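You operate a simulated robot arm through the tools that you are given. There is no shell and no other tool. Be economical: measure what you need, move in short steps, check, and stop when the job is done.

Carry out the task below with a simulated robot arm. There is one attempt and no reset: what you move stays moved.

JOB
Oil the right chain over its whole length and wipe the oil mark off the purple bench.
Fine: stop pumping once it is oiled, oil no other chain, wipe with the pad and put it back, oil knob back to shut.
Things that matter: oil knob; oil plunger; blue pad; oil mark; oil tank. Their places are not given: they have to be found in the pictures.

Only the result counts: the job must be done as asked and must still hold three seconds after the hand-in. Knocking over, shifting, dropping, spilling or breaking anything else fails it.

ROBOT AND FRAMES
A 6-joint arm with a two-finger parallel gripper, fixed in place. Base frame: the origin is at the foot of the arm, x ahead of it, y to its left, z up; the work surface is at about z = 0.85. Readings come in m, degrees, newtons and seconds.
With the tool pointing down near the work surface it reaches from about 0.36 to 0.82 m from the base axis. Its first joint turns from -166.0 to 166.0 degrees. Payload 3.91 kg.
The tool frame sits at the grasp point between the pads (the TCP): z along the fingers, y along the line on which they close. The tips reach 0.03 m beyond it. The gripper opens to 0.11 m. The fingers are 0.02 m wide and 0.01 m thick; the gripper's body (0.048 by 0.112 m) begins 0.055 m behind the TCP.
Orientation is that of the tool frame in the base frame, as [roll, pitch, yaw] about the fixed x, y, z axes, in that order (R = Rz(yaw) Ry(pitch) Rx(roll)). With the fingers straight down and closing along the base's y, the tool's x points along the base's -x, its y along +y and its z along -z.

CONTROLS
- The arm moves only by the tool move_arm. Its argument "steps" is text: rows parted by semicolons, each of 7 numbers parted by spaces: the opening, from 0 (shut) to 1 (fully open), then the shift along the base's x, y, z in units of 40 mm (1.0 is 40 mm), then the turn, a rotation vector about the base's x, y, z in units of 5 degrees (1.0 is 5 degrees). In form: gripper dx dy dz rx ry rz; .... A call has 1 to 10 rows; each row shifts and turns the commanded pose from where the row before left it. A call with a number of a shift or a turn outside -1 to 1 is refused whole. A row lasts 0.2 s, in which the tool goes at most 0.05 m and 8.6 degrees; a call with a longer step from one row to the next is refused whole, and so is a gripper value outside its range. Where a pose cannot be reached the arm comes as near as it can. A force on the tool above 40 N (or 10 N above the force at the start of the call, whichever is more), or a blocked arm, ends the call early, and 0.2 s more pass. The fingers move at their own pace (about 0.045 m/s each) and stop on an object; they squeeze with about 41 N. The grip force told is the motor's: it shows also when the fingers shut on nothing. Time passes only in rows, and 0.2 s behind the last, so rows that do not move let the fingers close. It gives the time, the measured TCP pose, the force on the tool (base axes), the opening and the grip force at its end, in the units of the frame above (readings bear some noise).
- Cameras (640 x 400 px; columns grow to the right, rows downward): "scene" is fixed at [0.0426, 0.6456, 1.4753]; the picture's right is [-0.90, -0.43, 0.00], its down [-0.18, 0.39, -0.90] and it looks along [0.39, -0.82, -0.43] (base axes); focal length 214 px, centre (320, 200). "wrist" rides on the gripper at [0.077, 0.007, -0.114] in the tool frame; the picture's right is [-0.09, 1.00, 0.00], its down [-0.80, -0.07, -0.59] and it looks along [-0.59, -0.05, 0.80] (tool axes); focal length 270 px, centre (320, 200).
- capture(camera): a new picture of that camera. The clock stands still meanwhile.
- lift_body(by): slides the trunk up (or, below 0, down) by that many m; the arm rides with it, the base frame stays. It gives what a move gives, with no picture.
- pixel_to_xyz(camera, pixels): for up to 12 pixels [column, row] of the newest picture of that camera ("zoom" is the newest enlarged one), the place [x, y, z] in the base frame of the surface seen there, good to about 0.002 m, but the place of the scene camera against the robot may be out by one fixed shift of up to 0.025 m in any direction. The clock stands still meanwhile.
- close_up(camera, box): a new picture of the part [left, top, right, bottom] of that camera's present view, enlarged. The clock stands still meanwhile.
- sign_off(): hands the job in; it is judged then, once.

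Keep the steps short. Do not move on a guess: measure, check each grasp and each placing, and mend mistakes. In all there are 80 turns and 46 pictures (those below and enlarged ones count). Leave the gripper open and the arm clear of the work at the hand-in unless told otherwise, and finish with a single line.

The tools are called after "Call:" by a JSON object that holds its "fn" and its "kwargs". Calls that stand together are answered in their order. move_arm: Moves the arm, as the interface text tells. Its arguments: {"type":"object","properties":{"steps":{"type":"string"}},"required":["steps"]} The other tools are called the same way: lift_body (by) slides the trunk up or down; capture (camera) takes a picture; pixel_to_xyz (camera, pixels) gives the place of the surface under pixels of a picture; close_up (camera, box) takes an enlarged picture of a part of a camera's view; sign_off () hands the job in.

At the start:

```text
time: 0.0
eef_pos: [0.1183, 0.4125, 1.3299]
tool_rot: [179.9, 0.0, 179.9]
contact_force: [0.5, -0.3, 0.6]
finger_gap: 0.1098
finger_force: 0.0
trunk travel left (down, up): [-0.575, 0.035]
```

scene: 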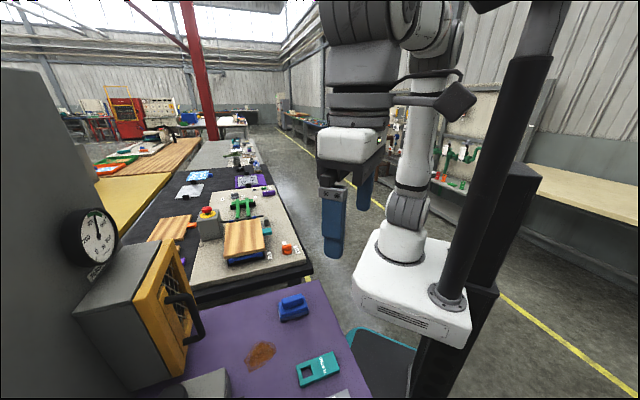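
wrist: 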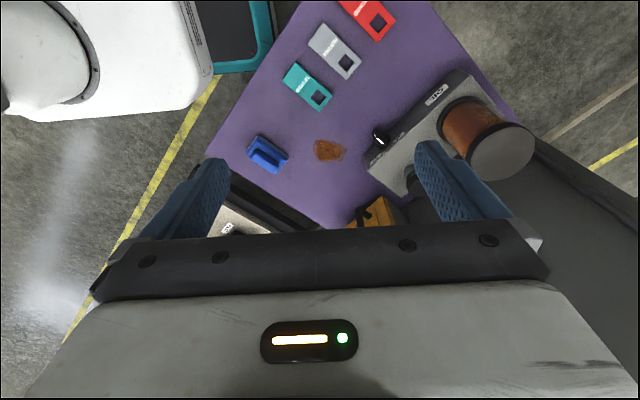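

I see the purple bench with the blue pad (wrist 267,153), the oil mark (328,150) and a tank (485,135). I'll enlarge these to find the knob, plunger and chains.

Call:
{"fn": "close_up", "kwargs": {"camera": "wrist", "box": [340, 60, 560, 230]}}

Call:
{"fn": "close_up", "kwargs": {"camera": "scene", "box": [60, 180, 380, 400]}}

Call:
{"fn": "pixel_to_xyz", "kwargs": {"camera": "wrist", "pixels": [[267, 153], [328, 150], [379, 138], [395, 152], [436, 95], [485, 120], [505, 152], [306, 87], [334, 50], [370, 18], [290, 200], [375, 212]]}}

```text
2.35 times, centred on (450, 145) of wrist
```

zoom: 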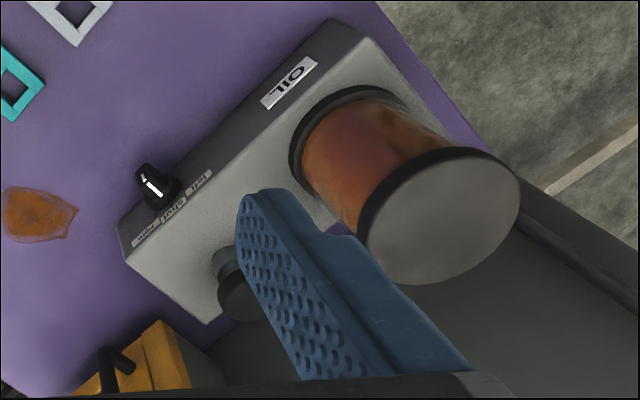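

```text
1.82 times, centred on (220, 290) of scene
```

zoom: 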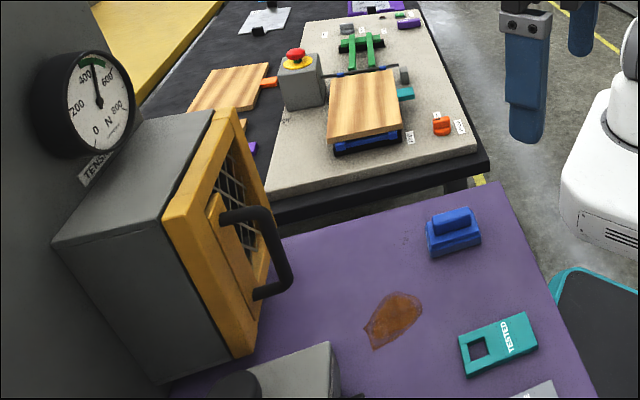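

```text
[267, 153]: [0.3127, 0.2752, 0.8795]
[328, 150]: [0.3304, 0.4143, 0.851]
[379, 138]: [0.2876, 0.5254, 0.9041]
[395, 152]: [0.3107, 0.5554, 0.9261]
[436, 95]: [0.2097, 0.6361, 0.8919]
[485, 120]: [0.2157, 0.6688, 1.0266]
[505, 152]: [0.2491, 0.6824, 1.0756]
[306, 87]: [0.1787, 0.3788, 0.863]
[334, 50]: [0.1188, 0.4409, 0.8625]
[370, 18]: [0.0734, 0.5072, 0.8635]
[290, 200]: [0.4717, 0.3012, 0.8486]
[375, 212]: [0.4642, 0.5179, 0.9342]
```

The oil unit has a knob on its front face (about 0.288,0.525,0.904) and a plunger behind a finger. The chains are probably behind the orange guard. I'll tilt the tool so the wrist camera looks toward it, and lower a bit.

Call:
{"fn": "move_arm", "kwargs": {"steps": "1 0 0 -0.5 0 -1 0;1 0 0 -0.5 0 -1 0;1 0 0 -0.5 0 -1 0;1 0 0 -0.5 0 -1 0;1 0 0 -0.5 0 -1 0;1 0 0 -0.5 0 -1 0;1 0 0 0 0 0 0"}}

Call:
{"fn": "capture", "kwargs": {"camera": "wrist"}}

```text
time: 1.6
eef_pos: [0.1184, 0.4128, 1.2224]
tool_rot: [178.1, 30.0, 178.8]
contact_force: [0.6, -0.3, 0.1]
finger_gap: 0.1103
finger_force: 0.0
trunk travel left (down, up): [-0.575, 0.035]
```

```text
41 pictures are left
```

wrist: 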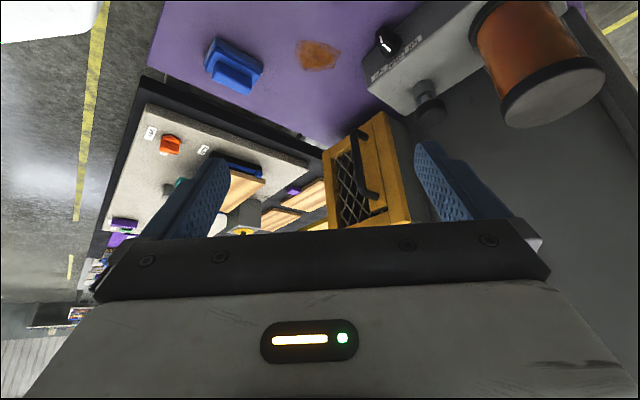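

The picture is upside down: down is away from the base. I'll enlarge the guard and the knob/plunger.

Call:
{"fn": "close_up", "kwargs": {"camera": "wrist", "box": [300, 100, 430, 235]}}

Call:
{"fn": "close_up", "kwargs": {"camera": "wrist", "box": [350, 0, 510, 130]}}

Call:
{"fn": "pixel_to_xyz", "kwargs": {"camera": "wrist", "pixels": [[386, 42], [398, 62], [430, 107], [424, 90], [378, 96], [478, 40], [390, 120], [405, 205], [330, 160], [360, 190], [218, 55], [316, 55]]}}

```text
2.96 times, centred on (365, 168) of wrist
```

zoom: 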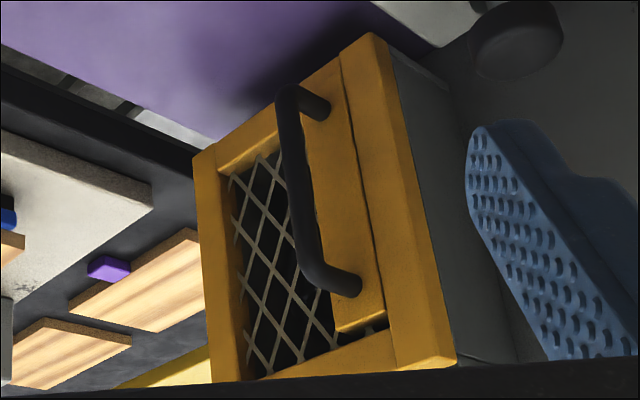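

```text
3.08 times, centred on (430, 65) of wrist
```

zoom: 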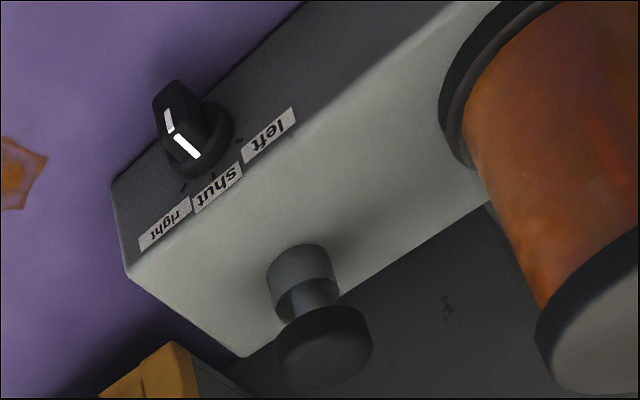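

```text
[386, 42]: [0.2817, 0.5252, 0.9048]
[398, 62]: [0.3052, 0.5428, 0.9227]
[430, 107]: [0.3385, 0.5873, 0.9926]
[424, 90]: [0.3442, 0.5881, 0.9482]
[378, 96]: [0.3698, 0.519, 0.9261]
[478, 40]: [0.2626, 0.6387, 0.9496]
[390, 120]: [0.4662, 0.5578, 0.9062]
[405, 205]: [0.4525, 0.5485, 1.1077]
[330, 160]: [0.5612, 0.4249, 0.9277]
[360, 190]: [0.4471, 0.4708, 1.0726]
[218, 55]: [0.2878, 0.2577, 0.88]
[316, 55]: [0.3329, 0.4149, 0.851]
```

Knob positions along the front: "right" is nearest the guard (image left), "shut" in the middle, "left" toward the tank. The plunger is on top near (0.34,0.587,0.99). Now I look through the guard's mesh for the chains: tilt more, turn by 40° toward the guard.

Call:
{"fn": "move_arm", "kwargs": {"steps": "1 0.45 -0.25 -0.22 0 -1 0;1 0.45 -0.25 -0.22 0 -1 0;1 0.45 -0.25 -0.22 0 -1 0;1 0.45 -0.25 -0.22 0 -1 0;1 0.45 -0.25 -0.22 0 0 1;1 0.45 -0.25 -0.22 0 0 1;1 0.45 -0.25 -0.22 0 0 1;1 0.45 -0.25 -0.22 0 0 1;1 0.45 -0.25 -0.22 0 0 1;1 0.45 -0.25 -0.22 0 0 1"}}

Call:
{"fn": "capture", "kwargs": {"camera": "wrist"}}

Call:
{"fn": "capture", "kwargs": {"camera": "scene"}}

```text
time: 3.8
eef_pos: [0.3044, 0.3294, 1.1285]
tool_rot: [-179.9, 49.9, -149.9]
contact_force: [-1.1, -0.9, 0.3]
finger_gap: 0.1101
finger_force: 0.1
out of reach, approached as far as the arm can: row 9, 10
trunk travel left (down, up): [-0.575, 0.035]
```

```text
38 pictures are left
```

wrist: 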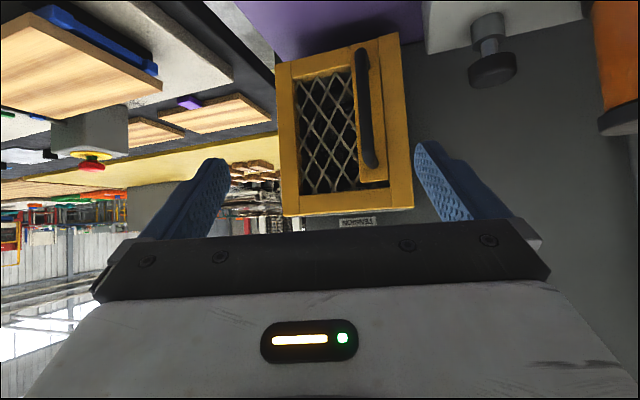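

```text
37 pictures are left
```

scene: 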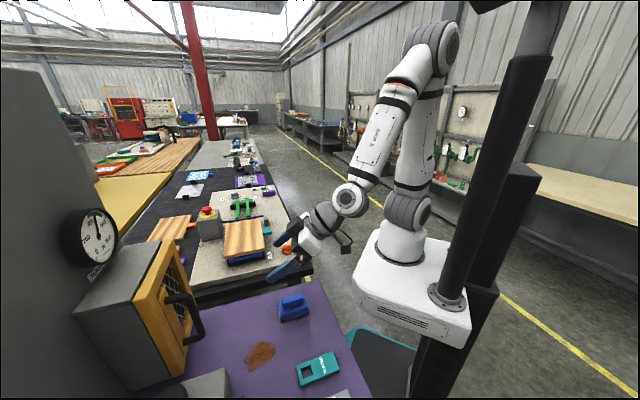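

Call:
{"fn": "close_up", "kwargs": {"camera": "wrist", "box": [270, 25, 420, 235]}}

Call:
{"fn": "pixel_to_xyz", "kwargs": {"camera": "wrist", "pixels": [[302, 80], [315, 110], [340, 80], [330, 150], [367, 110], [285, 140], [402, 140], [402, 45], [372, 60], [282, 75], [490, 70], [488, 40]]}}

```text
1.90 times, centred on (345, 130) of wrist
```

zoom: 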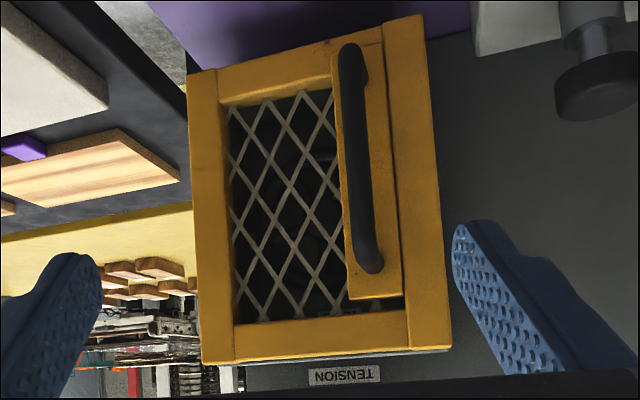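

```text
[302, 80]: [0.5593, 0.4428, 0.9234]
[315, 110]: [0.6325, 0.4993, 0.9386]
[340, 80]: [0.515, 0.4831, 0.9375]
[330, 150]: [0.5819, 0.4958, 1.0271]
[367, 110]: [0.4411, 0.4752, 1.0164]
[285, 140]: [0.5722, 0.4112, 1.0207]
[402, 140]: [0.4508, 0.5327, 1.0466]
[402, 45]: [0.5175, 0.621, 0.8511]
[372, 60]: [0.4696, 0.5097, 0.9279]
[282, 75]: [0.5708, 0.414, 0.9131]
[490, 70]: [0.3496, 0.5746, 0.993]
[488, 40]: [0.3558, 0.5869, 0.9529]
```

Call:
{"fn": "close_up", "kwargs": {"camera": "wrist", "box": [290, 60, 370, 200]}}

```text
2.86 times, centred on (330, 130) of wrist
```

zoom: 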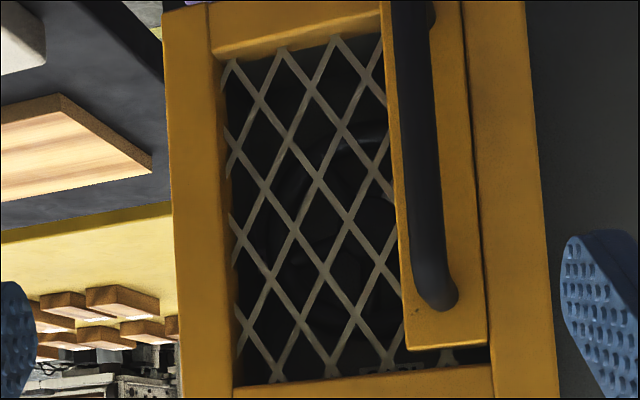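

Inside the guard there are dark wheel shapes. I'll go nearer by about 0.1 m to see the chains well (handle still 0.07 m beyond the tips).

Call:
{"fn": "move_arm", "kwargs": {"steps": "1 0.5 0.4 0 0 0 0;1 0.5 0.4 0 0 0 0;1 0.5 0.4 0 0 0 0;1 0.4 0.4 0 0 0 0;1 0 0 0 0 0 0"}}

Call:
{"fn": "close_up", "kwargs": {"camera": "wrist", "box": [240, 0, 460, 200]}}

```text
time: 5.0
eef_pos: [0.3806, 0.3925, 1.1289]
tool_rot: [-179.9, 50.0, -150.1]
contact_force: [0.2, -0.3, 0.3]
finger_gap: 0.1099
finger_force: 0.0
trunk travel left (down, up): [-0.575, 0.035]
```

```text
2.00 times, centred on (350, 100) of wrist
```

zoom: 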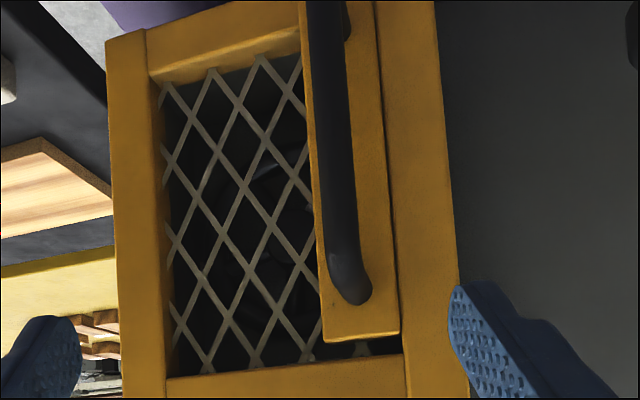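

Inside I see a wheel, but no clear pair of chains. I'll back off and turn left (+y) to view the wall beyond the tank.

Call:
{"fn": "move_arm", "kwargs": {"steps": "1 -0.5 -0.3 0.4 0 0 0;1 -0.5 -0.3 0.4 0 0 0;1 -0.5 -0.2 0.4 0 0 1;1 -0.5 -0.2 0.4 0 0 1;1 -0.5 -0.2 0.4 0 0 1;1 -0.5 -0.2 0.4 0 0 1;1 -0.5 -0.2 0.4 0 0 1;1 -0.4 -0.2 0.4 0 0 1;1 -0.4 -0.2 0.4 0 0 1;1 -0.4 -0.2 0.4 0 0 1"}}

Call:
{"fn": "capture", "kwargs": {"camera": "wrist"}}

```text
time: 7.2
eef_pos: [0.1925, 0.3044, 1.2894]
tool_rot: [-179.9, 50.1, -110.0]
contact_force: [0.3, 0.1, 1.0]
finger_gap: 0.1099
finger_force: 0.1
trunk travel left (down, up): [-0.575, 0.035]
```

```text
33 pictures are left
```

wrist: 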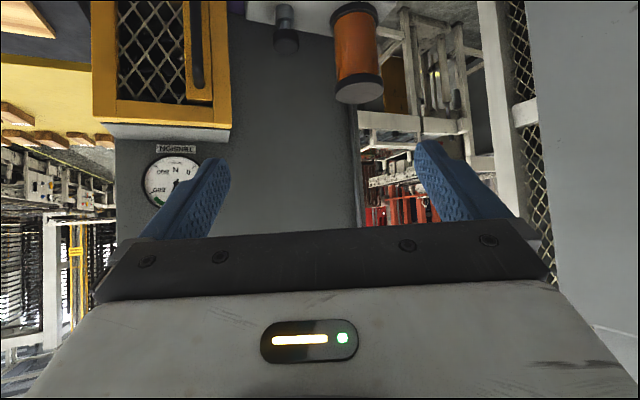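

Call:
{"fn": "close_up", "kwargs": {"camera": "scene", "box": [140, 230, 220, 380]}}

Call:
{"fn": "close_up", "kwargs": {"camera": "scene", "box": [140, 130, 310, 280]}}

```text
2.67 times, centred on (180, 305) of scene
```

zoom: 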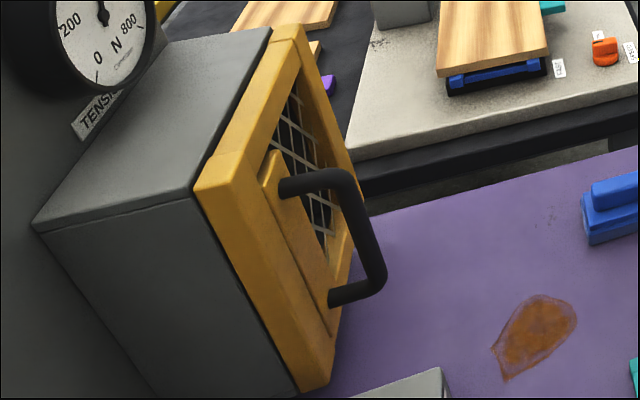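

```text
2.67 times, centred on (225, 205) of scene
```

zoom: 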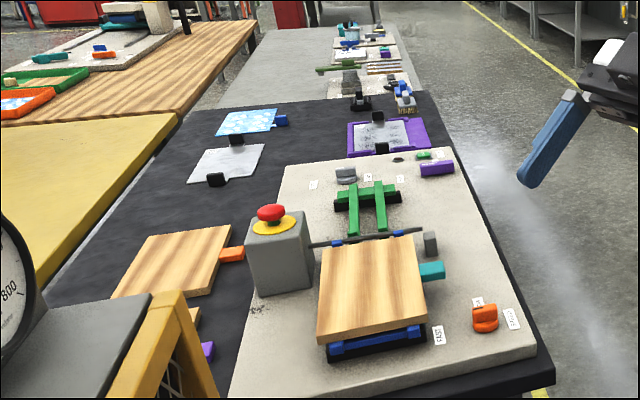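

Nothing else looks like chains, so I'll return to the near view and enlarge the inside of the guard more strongly.

Call:
{"fn": "move_arm", "kwargs": {"steps": "1 0.4 0.2 -0.4 0 0 -1;1 0.4 0.2 -0.4 0 0 -1;1 0.4 0.2 -0.4 0 0 -1;1 0.5 0.2 -0.4 0 0 -1;1 0.5 0.2 -0.4 0 0 -1;1 0.5 0.2 -0.4 0 0 -1;1 0.5 0.2 -0.4 0 0 -1;1 0.5 0.3 -0.4 0 0 0;1 0.5 0.3 -0.4 0 0 0;1 0 0 0 0 0 0"}}

Call:
{"fn": "close_up", "kwargs": {"camera": "wrist", "box": [285, 20, 405, 95]}}

Call:
{"fn": "close_up", "kwargs": {"camera": "wrist", "box": [285, 95, 405, 170]}}

```text
time: 9.4
eef_pos: [0.3596, 0.3843, 1.1439]
tool_rot: [-180.0, 50.0, -145.0]
contact_force: [-0.6, 0.6, -0.3]
finger_gap: 0.1101
finger_force: 0.1
trunk travel left (down, up): [-0.575, 0.035]
```

```text
5.33 times, centred on (345, 58) of wrist
```

zoom: 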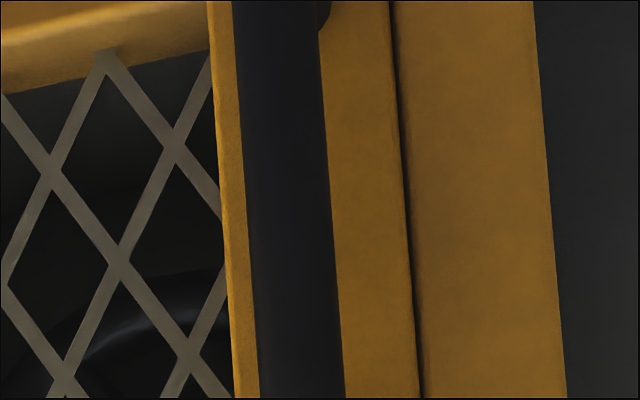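

```text
5.33 times, centred on (345, 132) of wrist
```

zoom: 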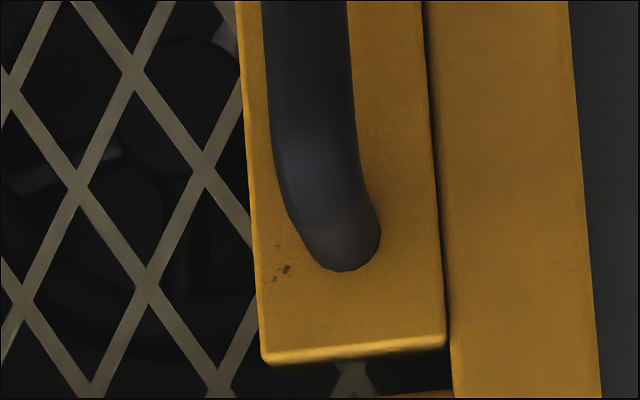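

Call:
{"fn": "close_up", "kwargs": {"camera": "wrist", "box": [225, 20, 345, 170]}}

Call:
{"fn": "pixel_to_xyz", "kwargs": {"camera": "zoom", "pixels": [[320, 150], [350, 200], [380, 250], [300, 250], [420, 170], [440, 280], [330, 300], [280, 180], [400, 110], [260, 260], [470, 200], [360, 340]]}}

```text
2.67 times, centred on (285, 95) of wrist
```

zoom: 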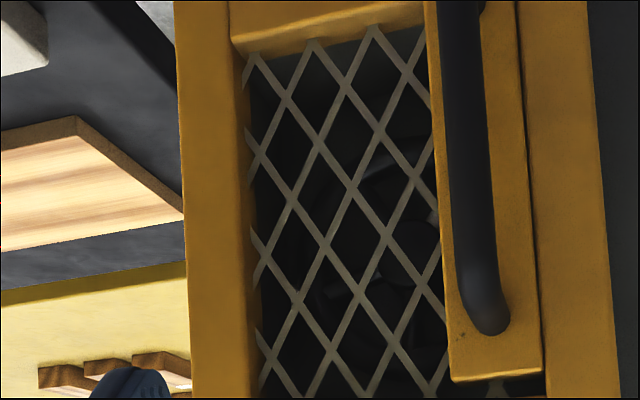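

```text
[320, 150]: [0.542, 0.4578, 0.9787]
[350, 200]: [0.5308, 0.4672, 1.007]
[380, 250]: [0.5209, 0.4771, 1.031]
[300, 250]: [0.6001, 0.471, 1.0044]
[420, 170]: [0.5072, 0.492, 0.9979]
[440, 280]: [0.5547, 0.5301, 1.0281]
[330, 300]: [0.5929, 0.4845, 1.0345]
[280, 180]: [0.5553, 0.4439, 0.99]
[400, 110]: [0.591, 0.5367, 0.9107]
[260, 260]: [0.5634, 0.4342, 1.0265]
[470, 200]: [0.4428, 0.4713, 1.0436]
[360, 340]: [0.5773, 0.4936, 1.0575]
```

The wheel inside isn't a chain for sure. I'll measure other objects in the scene: the second bench's parts and the teal-rimmed panel by the bench.

Call:
{"fn": "pixel_to_xyz", "kwargs": {"camera": "scene", "pixels": [[242, 205], [286, 248], [207, 213], [375, 365], [245, 237], [248, 262], [465, 150], [560, 180], [260, 355], [318, 370], [293, 307], [165, 228]]}}

Call:
{"fn": "close_up", "kwargs": {"camera": "scene", "box": [320, 300, 480, 400]}}

Call:
{"fn": "close_up", "kwargs": {"camera": "scene", "box": [180, 180, 300, 270]}}

```text
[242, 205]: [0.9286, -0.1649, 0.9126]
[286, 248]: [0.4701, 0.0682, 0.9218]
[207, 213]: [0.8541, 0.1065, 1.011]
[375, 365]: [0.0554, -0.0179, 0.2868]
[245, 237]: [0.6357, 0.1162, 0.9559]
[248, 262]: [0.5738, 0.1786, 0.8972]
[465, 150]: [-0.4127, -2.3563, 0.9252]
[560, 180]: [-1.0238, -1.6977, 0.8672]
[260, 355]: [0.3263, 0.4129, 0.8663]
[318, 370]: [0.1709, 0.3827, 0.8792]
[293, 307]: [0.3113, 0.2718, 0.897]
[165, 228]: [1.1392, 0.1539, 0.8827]
```

```text
4.00 times, centred on (400, 350) of scene
```

zoom: 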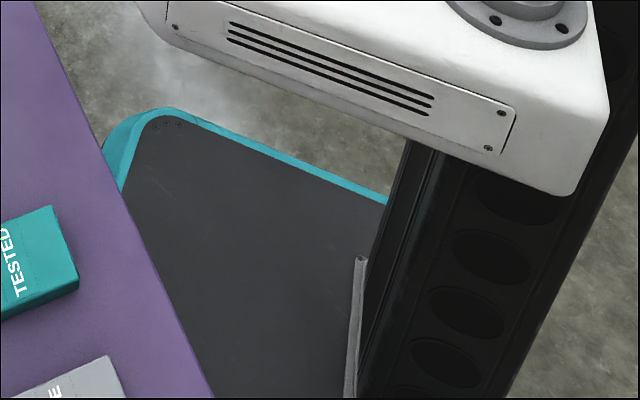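

```text
4.44 times, centred on (240, 225) of scene
```

zoom: 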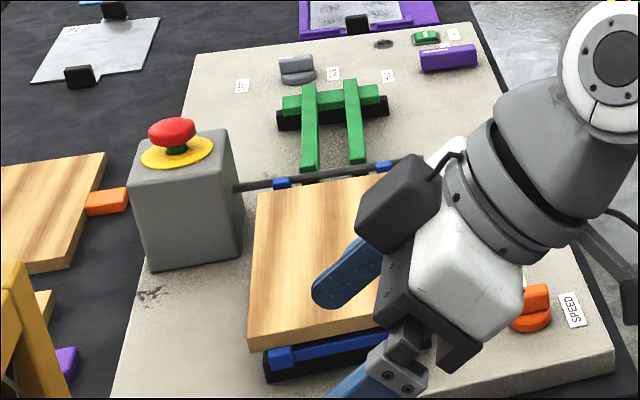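

Those belong to another machine. To see the half hidden behind the handle strip, I'll move to the right of the guard and turn left by 35°.

Call:
{"fn": "move_arm", "kwargs": {"steps": "1 0 -0.5 0 0 0 1;1 0.4 -0.5 0 0 0 1;1 0.4 -0.5 0 0 0 1;1 0.4 -0.5 0 0 0 1;1 0.4 -0.5 0 0 0 1;1 0.5 -0.5 0 0 0 1;1 0.6 -0.4 0 0 0 1;1 0 0 0 0 0 0"}}

Call:
{"fn": "capture", "kwargs": {"camera": "wrist"}}

```text
time: 11.2
eef_pos: [0.3043, 0.3521, 1.1061]
tool_rot: [-172.2, 41.0, -117.8]
contact_force: [0.3, -0.1, 0.4]
finger_gap: 0.1102
finger_force: 0.0
out of reach, approached as far as the arm can: row 3, 4, 5, 6, 7
trunk travel left (down, up): [-0.575, 0.035]
```

```text
25 pictures are left
```

wrist: 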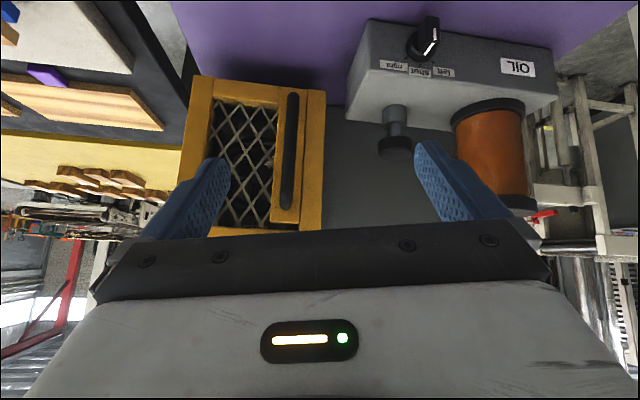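

Call:
{"fn": "close_up", "kwargs": {"camera": "wrist", "box": [180, 70, 330, 240]}}

```text
2.35 times, centred on (255, 155) of wrist
```

zoom: 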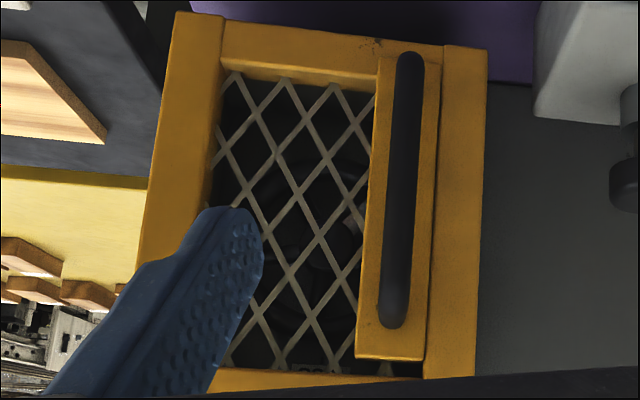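

The text in the guard is unreadable and it's dark. The oil unit is clear here, so I measure knob, labels, face and plunger.

Call:
{"fn": "pixel_to_xyz", "kwargs": {"camera": "wrist", "pixels": [[375, 35], [470, 45], [520, 48], [394, 66], [420, 71], [446, 74], [423, 45], [432, 38], [412, 35], [430, 22], [395, 147], [440, 100]]}}

Call:
{"fn": "close_up", "kwargs": {"camera": "wrist", "box": [340, 10, 480, 160]}}

Call:
{"fn": "pixel_to_xyz", "kwargs": {"camera": "zoom", "pixels": [[320, 100], [340, 130], [300, 120], [320, 150], [390, 90], [250, 270], [255, 320], [255, 350], [225, 350], [285, 350], [300, 70], [330, 70]]}}

```text
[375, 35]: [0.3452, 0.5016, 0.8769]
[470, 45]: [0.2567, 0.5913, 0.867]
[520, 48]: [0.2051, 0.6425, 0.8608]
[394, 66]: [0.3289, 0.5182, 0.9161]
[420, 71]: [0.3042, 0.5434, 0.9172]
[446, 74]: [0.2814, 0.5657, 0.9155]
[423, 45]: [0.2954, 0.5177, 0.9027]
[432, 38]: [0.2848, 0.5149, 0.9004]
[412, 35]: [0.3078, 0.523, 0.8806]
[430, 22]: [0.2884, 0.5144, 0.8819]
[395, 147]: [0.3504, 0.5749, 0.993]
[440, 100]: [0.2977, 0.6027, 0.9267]
```

```text
2.67 times, centred on (410, 85) of wrist
```

zoom: 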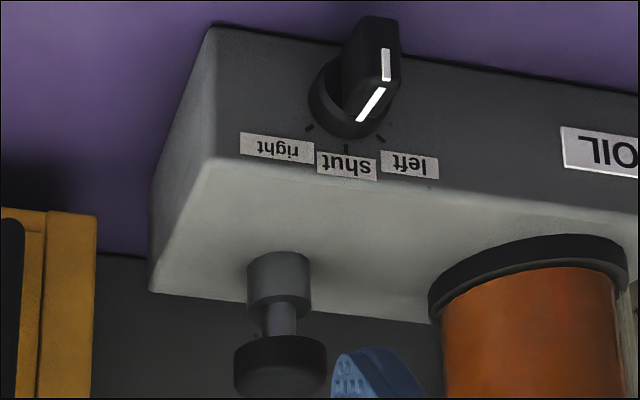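

```text
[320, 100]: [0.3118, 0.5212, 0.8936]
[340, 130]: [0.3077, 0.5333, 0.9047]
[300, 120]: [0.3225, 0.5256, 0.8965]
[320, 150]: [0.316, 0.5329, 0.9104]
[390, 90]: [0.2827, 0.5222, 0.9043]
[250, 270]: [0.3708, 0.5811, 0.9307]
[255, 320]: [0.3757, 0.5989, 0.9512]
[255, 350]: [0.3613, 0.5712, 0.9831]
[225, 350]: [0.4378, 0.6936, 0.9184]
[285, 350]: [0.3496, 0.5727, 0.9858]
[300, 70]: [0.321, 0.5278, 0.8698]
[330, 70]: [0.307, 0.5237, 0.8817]
```

Layout now known: the oil box is turned 45°, face on the line x+y≈0.847; knob centre ≈(0.289,0.524,0.888) with a vertical bar standing out ≈33 mm, pointer up at "shut". Upright, "right" is clockwise. I'll straighten the tool to point down with yaw 45°, closing across the bar, hovering high.

Call:
{"fn": "move_arm", "kwargs": {"steps": "1 0 0 0 0 0 -0.86;1 0 0 0 0 0 -0.86;1 0 0 0 0 0 -0.86;1 0 0 0 0 0 -0.86;1 0 0 0 -0.725 0.725 0;1 0 0 0 -0.725 0.725 0;1 0 0 0 -0.725 0.725 0;1 0 0 0 -0.725 0.725 0;1 0 0 0 -0.725 0.725 0;1 0 0 0 -0.725 0.725 0"}}

Call:
{"fn": "move_arm", "kwargs": {"steps": "1 0 0.5 0 -0.725 0.725 0;1 0 0.5 0 -0.725 0.725 0;1 0 0.5 0 0.55 0.55 0;1 -0.1 0.5 0 0.55 0.55 0;1 -0.1 0.5 0 0 0 0;1 -0.1 0.5 0 0 0 0;1 -0.1 0.5 0 0 0 0;1 0 0.4 0 0 0 0;1 0 0 0 0 0 0"}}

```text
time: 13.4
eef_pos: [0.3093, 0.3638, 1.1126]
tool_rot: [-176.5, 14.4, -133.8]
contact_force: [-1.1, 0.1, 0.1]
finger_gap: 0.11
finger_force: 0.0
out of reach, approached as far as the arm can: row 1
trunk travel left (down, up): [-0.575, 0.035]
```

```text
time: 15.4
eef_pos: [0.2941, 0.5188, 1.1128]
tool_rot: [175.6, 4.5, -134.4]
contact_force: [-0.5, -0.9, -0.1]
finger_gap: 0.1099
finger_force: 0.1
trunk travel left (down, up): [-0.575, 0.035]
```

Correct the small tilt errors, come down to z≈1.0 and look.

Call:
{"fn": "move_arm", "kwargs": {"steps": "1 0 0 -0.9 -0.63 0.01 -0.06;1 0 0 -0.9 -0.63 0.01 -0.06;1 0 0.05 -0.9 0 0 0;1 0 0 0 0 0 0"}}

Call:
{"fn": "capture", "kwargs": {"camera": "wrist"}}

```text
time: 16.4
eef_pos: [0.295, 0.5193, 1.0032]
tool_rot: [180.0, -0.1, -134.8]
contact_force: [0.3, -0.6, -0.2]
finger_gap: 0.1099
finger_force: 0.1
trunk travel left (down, up): [-0.575, 0.035]
```

```text
22 pictures are left
```

wrist: 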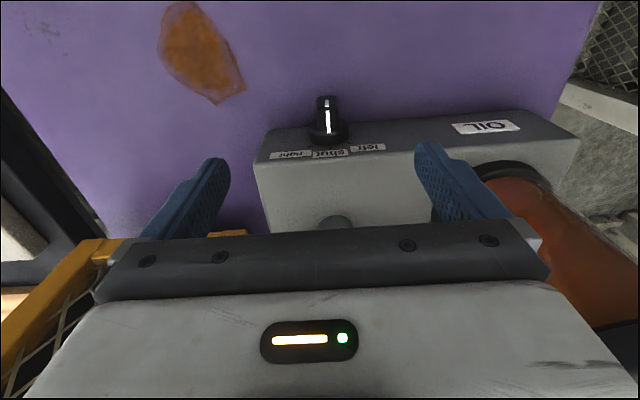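

Call:
{"fn": "pixel_to_xyz", "kwargs": {"camera": "wrist", "pixels": [[320, 100], [334, 100], [327, 99], [327, 130], [318, 128], [337, 128], [327, 141], [342, 138], [313, 138], [336, 216], [325, 215], [348, 216]]}}

```text
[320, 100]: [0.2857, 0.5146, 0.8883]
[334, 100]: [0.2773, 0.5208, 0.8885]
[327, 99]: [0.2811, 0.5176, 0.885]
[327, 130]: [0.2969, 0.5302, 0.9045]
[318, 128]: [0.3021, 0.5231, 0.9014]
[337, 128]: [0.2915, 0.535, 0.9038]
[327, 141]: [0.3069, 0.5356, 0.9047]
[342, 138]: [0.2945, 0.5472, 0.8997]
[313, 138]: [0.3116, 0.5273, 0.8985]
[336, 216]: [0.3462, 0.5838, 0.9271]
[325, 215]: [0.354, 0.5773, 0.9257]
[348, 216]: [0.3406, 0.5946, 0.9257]
```

Knob centre along the face t≈0.166 agrees. Now set over it at (0.290,0.5247) and go down to z≈0.893.

Call:
{"fn": "move_arm", "kwargs": {"steps": "1 -0.13 0.135 0 0 0 0;1 0 0 -0.7 0 0 0;1 0 0 -0.7 0 0 0;1 0 0 -0.7 0 0 0;1 0 0 -0.65 0 0 0;1 0 0 0 0 0 0"}}

Call:
{"fn": "capture", "kwargs": {"camera": "wrist"}}

```text
time: 17.8
eef_pos: [0.2867, 0.5259, 0.8959]
tool_rot: [180.0, -0.1, -134.9]
contact_force: [0.3, 0.5, 0.1]
finger_gap: 0.1101
finger_force: 0.0
trunk travel left (down, up): [-0.575, 0.035]
```

```text
21 pictures are left
```

wrist: 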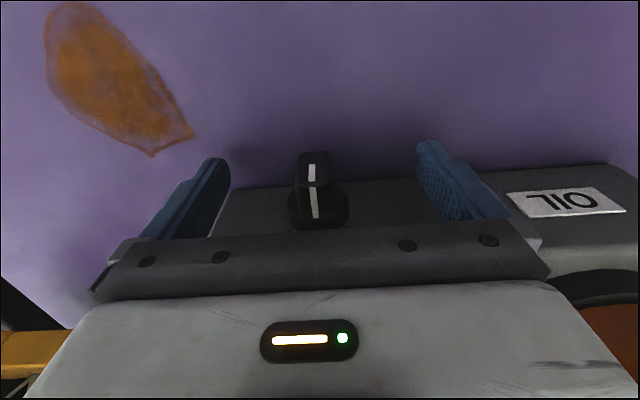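

The bar is centred between the fingers. Tiny shift, then close.

Call:
{"fn": "move_arm", "kwargs": {"steps": "1 0.06 -0.04 0 0 0 0;0 0 0 0 0 0 0;0 0 0 0 0 0 0;0 0 0 0 0 0 0;0 0 0 0 0 0 0;0 0 0 0 0 0 0;0 0 0 0 0 0 0;0 0 0 0 0 0 0"}}

```text
time: 19.6
eef_pos: [0.2903, 0.524, 0.8945]
tool_rot: [-180.0, 0.0, -134.9]
contact_force: [0.3, -1.1, -0.5]
finger_gap: 0.0179
finger_force: 45.1
trunk travel left (down, up): [-0.575, 0.035]
```

Gripped (18 mm). Turn clockwise (seen from the robot) by 45° about the knob axis.

Call:
{"fn": "move_arm", "kwargs": {"steps": "0 0.014 -0.014 -0.002 0.707 0.707 0;0 0.014 -0.014 -0.003 0.707 0.707 0;0 0.014 -0.014 -0.005 0.707 0.707 0;0 0.014 -0.014 -0.007 0.707 0.707 0;0 0.013 -0.013 -0.008 0.707 0.707 0;0 0.013 -0.013 -0.01 0.707 0.707 0;0 0.012 -0.012 -0.011 0.707 0.707 0;0 0.012 -0.012 -0.012 0.707 0.707 0;0 0.012 -0.012 -0.014 0.707 0.707 0;0 0 0 0 0 0 0"}}

Call:
{"fn": "capture", "kwargs": {"camera": "wrist"}}

```text
time: 21.8
eef_pos: [0.2948, 0.5193, 0.8946]
tool_rot: [135.3, 0.5, -134.7]
contact_force: [-0.2, 10.3, 32.3]
finger_gap: 0.0205
finger_force: 44.8
trunk travel left (down, up): [-0.575, 0.035]
```

```text
20 pictures are left
```

wrist: 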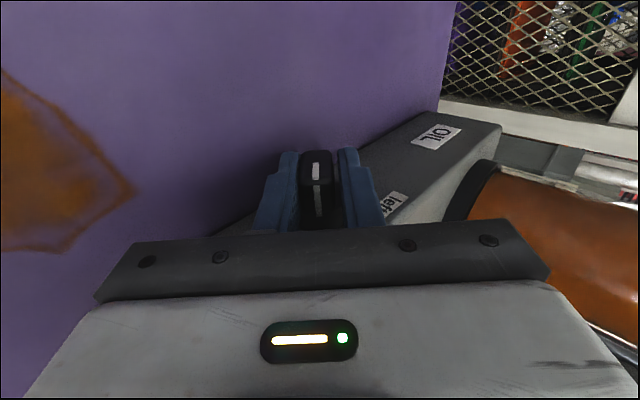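

About 30 N builds up and the gap grew a little, so the knob is probably at or near its stop. Open slightly (the lower finger is near the bench), back off along the tool axis, and check the pointer.

Call:
{"fn": "move_arm", "kwargs": {"steps": "0.26 0 0 0.03 0 0 0;0.26 0 0 0 0 0 0;0.26 0.33 -0.33 0.47 0 0 0;0.26 0.33 -0.33 0.47 0 0 0;0.26 0.33 -0.33 0.47 0 0 0;0.26 0 0 0 0 0 0"}}

Call:
{"fn": "close_up", "kwargs": {"camera": "wrist", "box": [180, 60, 460, 235]}}

```text
time: 23.2
eef_pos: [0.3365, 0.4804, 0.9486]
tool_rot: [135.1, -0.1, -134.8]
contact_force: [-0.1, -0.1, -0.1]
finger_gap: 0.0286
finger_force: 0.1
trunk travel left (down, up): [-0.575, 0.035]
```

```text
2.29 times, centred on (320, 148) of wrist
```

zoom: 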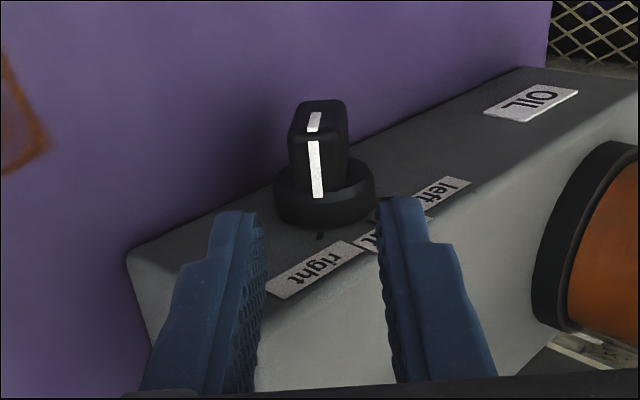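

The pointer sits exactly at the "right" tick. Now straighten the tool and rise to see the plunger cap from above.

Call:
{"fn": "move_arm", "kwargs": {"steps": "0.26 -0.25 0 0.43 -0.707 -0.707 0;0.26 -0.25 0 0.43 -0.707 -0.707 0;0.26 -0.25 0 0.43 -0.707 -0.707 0;0.26 -0.25 0 0.43 -0.707 -0.707 0;0.26 -0.25 0 0.43 -0.707 -0.707 0;0.26 -0.25 0 0.43 -0.707 -0.707 0;0 -0.25 0 0.43 -0.707 -0.707 0;0 -0.25 0 0.43 -0.707 -0.707 0;0 -0.25 0 0.43 -0.707 -0.707 0;0 0 0 0 0 0 0"}}

Call:
{"fn": "capture", "kwargs": {"camera": "wrist"}}

```text
time: 25.4
eef_pos: [0.2464, 0.4799, 1.1041]
tool_rot: [-179.9, 0.0, -134.9]
contact_force: [-0.3, 0.8, 0.4]
finger_gap: 0.0
finger_force: 37.6
trunk travel left (down, up): [-0.575, 0.035]
```

```text
18 pictures are left
```

wrist: 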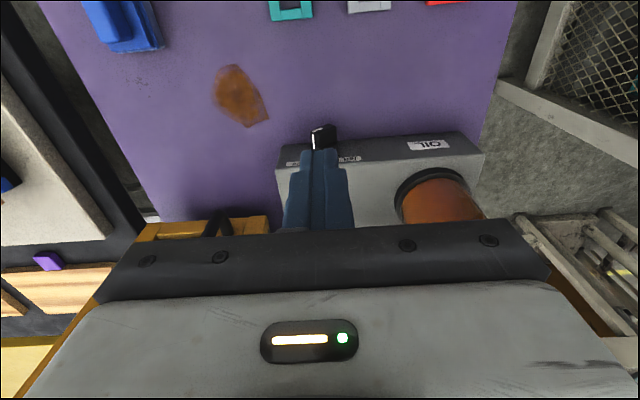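

The cap is hidden here, but earlier views place it at ≈(0.358,0.594), on the knob's symmetry line, top ≈0.994. Move over it with the shut fingers, then come down to 15 mm above.

Call:
{"fn": "move_arm", "kwargs": {"steps": "0 0.7 0.71 0 0 0 0;0 0.7 0.71 0 0 0 0;0 0.7 0.71 0 0 0 0;0 0.7 0.71 0 0 0 0;0 0 0 -0.8 0 0 0;0 0 0 -0.8 0 0 0;0 0 0 0 0 0 0"}}

Call:
{"fn": "capture", "kwargs": {"camera": "scene"}}

```text
time: 27.0
eef_pos: [0.3578, 0.5937, 1.0411]
tool_rot: [-180.0, 0.0, -134.9]
contact_force: [-0.4, 0.1, -0.2]
finger_gap: 0.0
finger_force: 37.5
trunk travel left (down, up): [-0.575, 0.035]
```

```text
17 pictures are left
```

scene: 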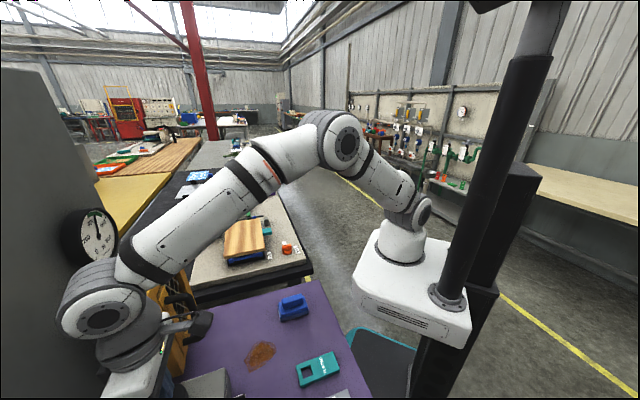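

Clear of the wall. Press down gently: contact expected after ~17 mm.

Call:
{"fn": "move_arm", "kwargs": {"steps": "0 0 0 -0.2 0 0 0;0 0 0 -0.2 0 0 0;0 0 0 -0.2 0 0 0;0 0 0 -0.15 0 0 0;0 0 0 -0.15 0 0 0"}}

```text
time: 28.2
eef_pos: [0.3575, 0.593, 1.0063]
tool_rot: [179.9, 0.2, -134.8]
contact_force: [0.4, 3.1, 10.3]
finger_gap: 0.0
finger_force: 37.8
trunk travel left (down, up): [-0.575, 0.035]
```

Pressing with ~10 N spring force. Continue to the bottom of the stroke.

Call:
{"fn": "move_arm", "kwargs": {"steps": "0 0 0 -0.15 0 0 0;0 0 0 -0.15 0 0 0;0 0 0 -0.15 0 0 0;0 0 0 -0.15 0 0 0"}}

```text
time: 28.7
eef_pos: [0.3568, 0.5948, 1.0056]
tool_rot: [179.7, 0.7, -135.0]
contact_force: [-3.5, -8.5, 17.8]
finger_gap: 0.0001
finger_force: 37.7
trunk travel left (down, up): [-0.575, 0.035]
stopped in row 2: the force on the tool passed its limit (the readings are from after the stop); the commanded pose is now the measured one
```

That was the bottom stop (TCP ≈1.0055). Release and look for any visible effect.

Call:
{"fn": "move_arm", "kwargs": {"steps": "0 0 0 0.3 0 0 0;0 0 0 0.3 0 0 0;0 0 0 0.4 0 0 0;0 0 0 0 0 0 0"}}

Call:
{"fn": "capture", "kwargs": {"camera": "wrist"}}

```text
time: 29.7
eef_pos: [0.3586, 0.5955, 1.0413]
tool_rot: [179.8, 0.4, -135.0]
contact_force: [-0.2, -0.2, -0.1]
finger_gap: 0.0001
finger_force: 37.7
trunk travel left (down, up): [-0.575, 0.035]
```

```text
16 pictures are left
```

wrist: 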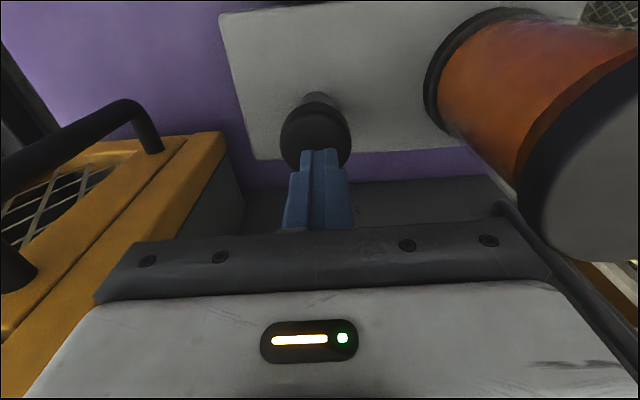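

The unit looks unchanged. I'll go back to the near viewing pose in front of the guard and compare the inside.

Call:
{"fn": "move_arm", "kwargs": {"steps": "0 0 0 1 0 0 0;0 0 0 1 0 0 0;0 0 0 1 0 0 0;0 -0.1 -1 0 0 0 -1;0 -0.1 -1 0 0 0 -1;0 -0.1 -1 0 0 0 0;0 0 -1 0 0 0 0;0 0.1 -1 0 0 0 0;0 0.2 -0.3 0 0 0 0;0 0 0 0 0 0 0"}}

Call:
{"fn": "move_arm", "kwargs": {"steps": "0 0 0 -0.04 0.574 -0.819 0;0 0 0 -0.04 0.574 -0.819 0;0 0 0 -0.04 0.574 -0.819 0;0 0 0 -0.04 0.574 -0.819 0;0 0 0 -0.04 0.574 -0.819 0;0 0 0 -0.04 0.574 -0.819 0;0 0 0 -0.04 0.574 -0.819 0;0 0 0 -0.04 0.574 -0.819 0;0 0 0 -0.04 0.574 -0.819 0;0 0 0 -0.04 0.574 -0.819 0"}}

Call:
{"fn": "close_up", "kwargs": {"camera": "wrist", "box": [225, 20, 425, 210]}}

```text
time: 31.9
eef_pos: [0.36, 0.3821, 1.1626]
tool_rot: [179.8, 0.5, -144.9]
contact_force: [0.5, 1.0, -0.7]
finger_gap: 0.0
finger_force: 37.8
trunk travel left (down, up): [-0.575, 0.035]
```

```text
time: 34.1
eef_pos: [0.3588, 0.384, 1.1458]
tool_rot: [179.9, 50.3, -144.8]
contact_force: [0.4, -0.5, 0.1]
finger_gap: 0.0
finger_force: 37.1
trunk travel left (down, up): [-0.575, 0.035]
```

```text
2.11 times, centred on (325, 115) of wrist
```

zoom: 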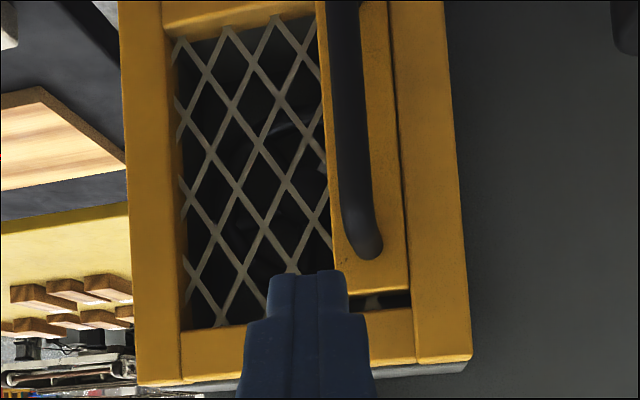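

Call:
{"fn": "close_up", "kwargs": {"camera": "wrist", "box": [258, 35, 332, 85]}}

Call:
{"fn": "pixel_to_xyz", "kwargs": {"camera": "zoom", "pixels": [[60, 60], [200, 60], [320, 60], [60, 200], [150, 200], [250, 200], [350, 200], [450, 200], [150, 330], [250, 330], [350, 330], [450, 330]]}}

```text
8.00 times, centred on (295, 60) of wrist
```

zoom: 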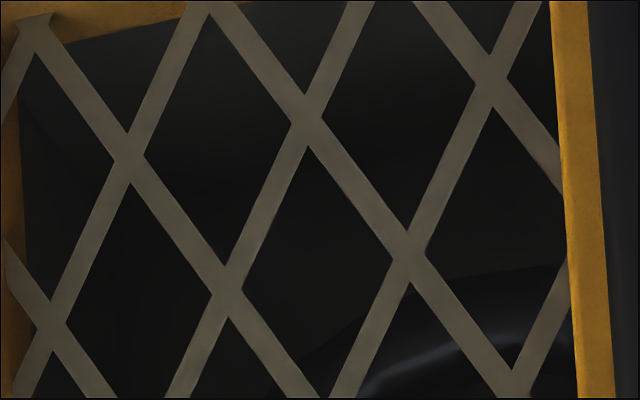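

```text
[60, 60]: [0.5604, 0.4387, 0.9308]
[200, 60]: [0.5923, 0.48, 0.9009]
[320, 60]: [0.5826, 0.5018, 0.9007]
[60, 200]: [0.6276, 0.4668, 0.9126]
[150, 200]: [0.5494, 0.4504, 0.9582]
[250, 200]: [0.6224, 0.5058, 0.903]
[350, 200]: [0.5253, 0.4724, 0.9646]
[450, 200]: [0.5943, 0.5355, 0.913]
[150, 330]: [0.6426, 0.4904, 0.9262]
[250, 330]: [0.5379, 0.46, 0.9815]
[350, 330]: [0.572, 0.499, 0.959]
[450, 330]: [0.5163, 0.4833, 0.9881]
```

The guard holds only a handwheel (tension), so the chains are elsewhere. I'll back off, tilt up and survey the upper part of the cabinet.

Call:
{"fn": "move_arm", "kwargs": {"steps": "0 -0.5 -0.4 0.4 0 0 0;0 -0.5 -0.4 0.4 0 0 0;0 -0.5 -0.4 0.4 0 0 0;0 -0.5 -0.2 0.4 0 0 1;0 -0.5 -0.2 0.4 0 0 1;0 -0.5 0 0.4 0.574 -0.819 0;0 -0.5 0 0.4 0.574 -0.819 0;0 -0.5 0 0.4 0.574 -0.819 0;0 0 0 0.4 0.574 -0.819 0;0 0 0 0 0 0 0"}}

Call:
{"fn": "capture", "kwargs": {"camera": "wrist"}}

```text
time: 36.3
eef_pos: [0.1978, 0.3287, 1.301]
tool_rot: [-169.9, 69.8, -126.1]
contact_force: [-0.3, -0.6, 0.5]
finger_gap: 0.0002
finger_force: 37.5
out of reach, approached as far as the arm can: row 7, 8
trunk travel left (down, up): [-0.575, 0.035]
```

```text
13 pictures are left
```

wrist: 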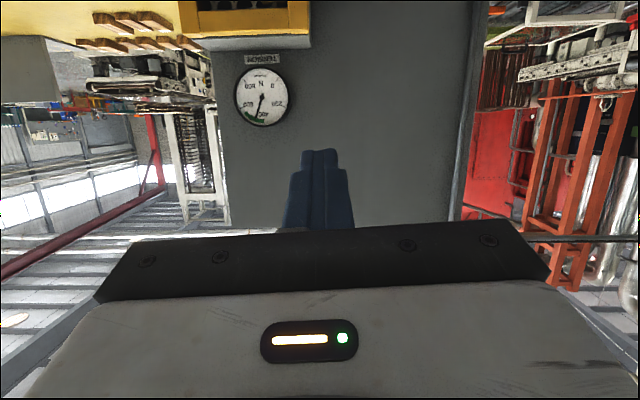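

The cabinet front is bare. There was a label and parts inside the guard's upper half I couldn't see well; I'll take a lower, level view into the guard with the fingers aside.

Call:
{"fn": "move_arm", "kwargs": {"steps": "0 0.29 0.36 -0.74 0 0 -0.8;0 0.29 0.36 -0.74 0 0 -0.8;0 0.29 0.36 -0.74 0 0 -0.8;0 0.29 0.36 -0.74 -0.67 0.74 0;0 0.29 0.36 -0.74 -0.67 0.74 0;0 0.29 0.36 -0.74 -0.67 0.74 0;0 0.29 0.36 -0.74 -0.67 0.74 0;0 0.29 0.36 -0.74 0.48 0.43 0.77;0 0.29 0.36 -0.74 0.48 0.43 0.77;0 0 0 0 0 0 0"}}

Call:
{"fn": "capture", "kwargs": {"camera": "wrist"}}

```text
time: 38.5
eef_pos: [0.3033, 0.4619, 1.035]
tool_rot: [180.0, 49.9, -137.9]
contact_force: [0.5, 0.7, 0.4]
finger_gap: 0.0
finger_force: 37.8
out of reach, approached as far as the arm can: row 1
trunk travel left (down, up): [-0.575, 0.035]
```

```text
12 pictures are left
```

wrist: 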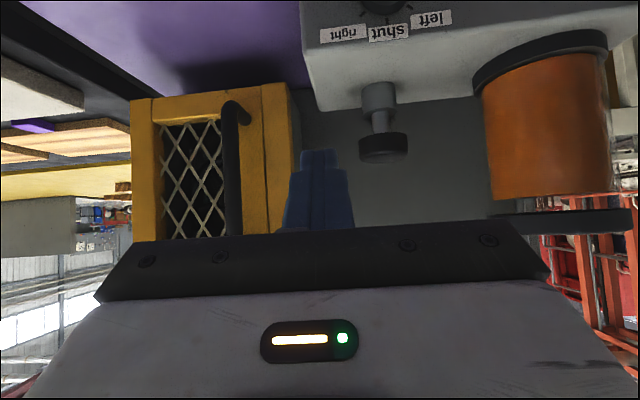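

Call:
{"fn": "close_up", "kwargs": {"camera": "wrist", "box": [140, 100, 270, 240]}}

Call:
{"fn": "pixel_to_xyz", "kwargs": {"camera": "wrist", "pixels": [[168, 150], [178, 150], [190, 150], [172, 180], [184, 190], [196, 180], [208, 195], [214, 170], [176, 215], [190, 215], [204, 222], [212, 150]]}}

```text
2.86 times, centred on (205, 170) of wrist
```

zoom: 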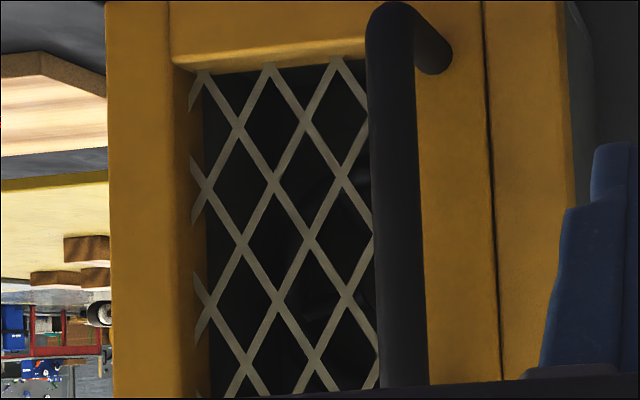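

```text
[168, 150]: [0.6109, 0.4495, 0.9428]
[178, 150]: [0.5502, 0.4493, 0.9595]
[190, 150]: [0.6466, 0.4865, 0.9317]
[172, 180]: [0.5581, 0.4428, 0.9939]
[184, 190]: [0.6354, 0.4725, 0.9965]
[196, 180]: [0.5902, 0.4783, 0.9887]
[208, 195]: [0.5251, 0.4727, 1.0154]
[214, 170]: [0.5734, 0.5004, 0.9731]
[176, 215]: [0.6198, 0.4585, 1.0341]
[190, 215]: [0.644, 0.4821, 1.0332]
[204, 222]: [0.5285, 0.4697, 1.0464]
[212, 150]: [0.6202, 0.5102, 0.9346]
```

Still just the wheel. On the second bench a motor box drives a shaft with two parallel tracks – those could be the left and right chains. I'll raise and look there with the wrist camera.

Call:
{"fn": "move_arm", "kwargs": {"steps": "0 0 0 0.8 0 0 0;0 0 -0.1 0.8 0 0 -1;0 0 -0.4 0.7 0 0 -1;0 0 -0.5 0.7 0 0 -1;0 0 -0.5 0.7 0 0 -1;0 0 -0.6 0.7 0 0 -1;0 0 -0.6 0.7 0 0 -1;0 0 -0.6 0.7 0 0 -1;0 0 -0.6 0.5 0 0 -1;0 0 -0.6 0.3 0 0 0"}}

Call:
{"fn": "move_arm", "kwargs": {"steps": "0 0.2 -0.7 0 0 1 0;0 0.2 -0.7 0 0 1 0;0 0.2 -0.7 0 0 1 0;0 0.2 -0.7 0 0 1 0;0 0.2 -0.7 0 0 1 0;0 0.2 -0.7 0 0 0 0;0 0 0 0 0 0 0"}}

Call:
{"fn": "capture", "kwargs": {"camera": "wrist"}}

```text
time: 40.7
eef_pos: [0.3035, 0.2808, 1.3]
tool_rot: [180.0, 49.9, -178.0]
contact_force: [-0.4, 0.4, -0.3]
finger_gap: 0.0002
finger_force: 37.7
trunk travel left (down, up): [-0.575, 0.035]
```

```text
time: 42.3
eef_pos: [0.3516, 0.1139, 1.2996]
tool_rot: [178.9, 25.0, -178.5]
contact_force: [0.0, -0.4, 0.6]
finger_gap: 0.0
finger_force: 37.6
trunk travel left (down, up): [-0.575, 0.035]
```

```text
10 pictures are left
```

wrist: 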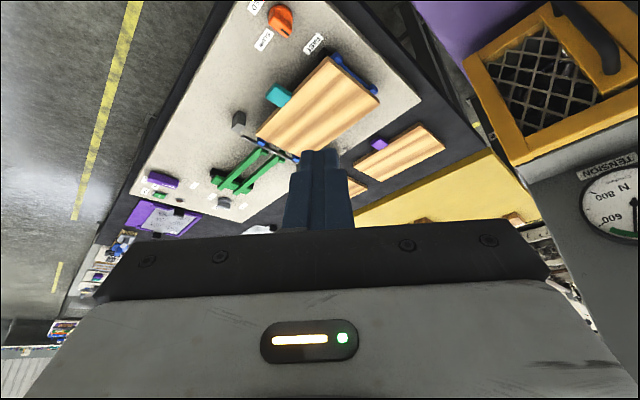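

Call:
{"fn": "close_up", "kwargs": {"camera": "wrist", "box": [200, 45, 400, 205]}}

Call:
{"fn": "pixel_to_xyz", "kwargs": {"camera": "wrist", "pixels": [[560, 70], [545, 90], [525, 60], [600, 30], [575, 110], [540, 60], [555, 50], [580, 90], [560, 110], [530, 100], [510, 80], [545, 115]]}}

```text
2.50 times, centred on (300, 125) of wrist
```

zoom: 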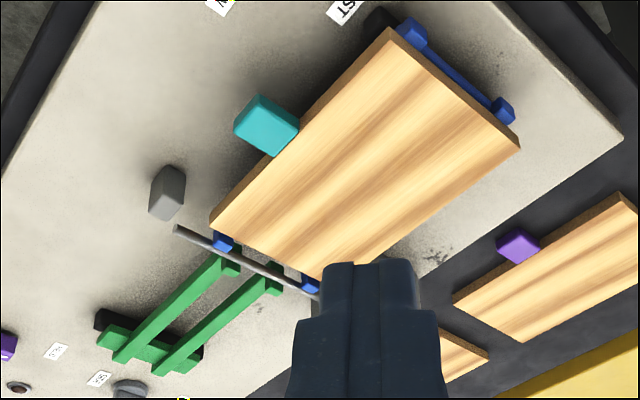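

```text
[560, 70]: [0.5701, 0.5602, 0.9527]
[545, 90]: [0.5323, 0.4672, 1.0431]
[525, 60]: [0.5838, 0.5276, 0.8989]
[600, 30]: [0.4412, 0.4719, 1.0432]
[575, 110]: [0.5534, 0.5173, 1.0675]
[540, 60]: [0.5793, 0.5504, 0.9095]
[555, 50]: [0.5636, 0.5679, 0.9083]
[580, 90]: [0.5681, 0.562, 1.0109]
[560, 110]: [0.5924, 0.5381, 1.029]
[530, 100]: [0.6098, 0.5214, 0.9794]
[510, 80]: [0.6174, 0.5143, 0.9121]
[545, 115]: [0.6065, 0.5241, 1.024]
```

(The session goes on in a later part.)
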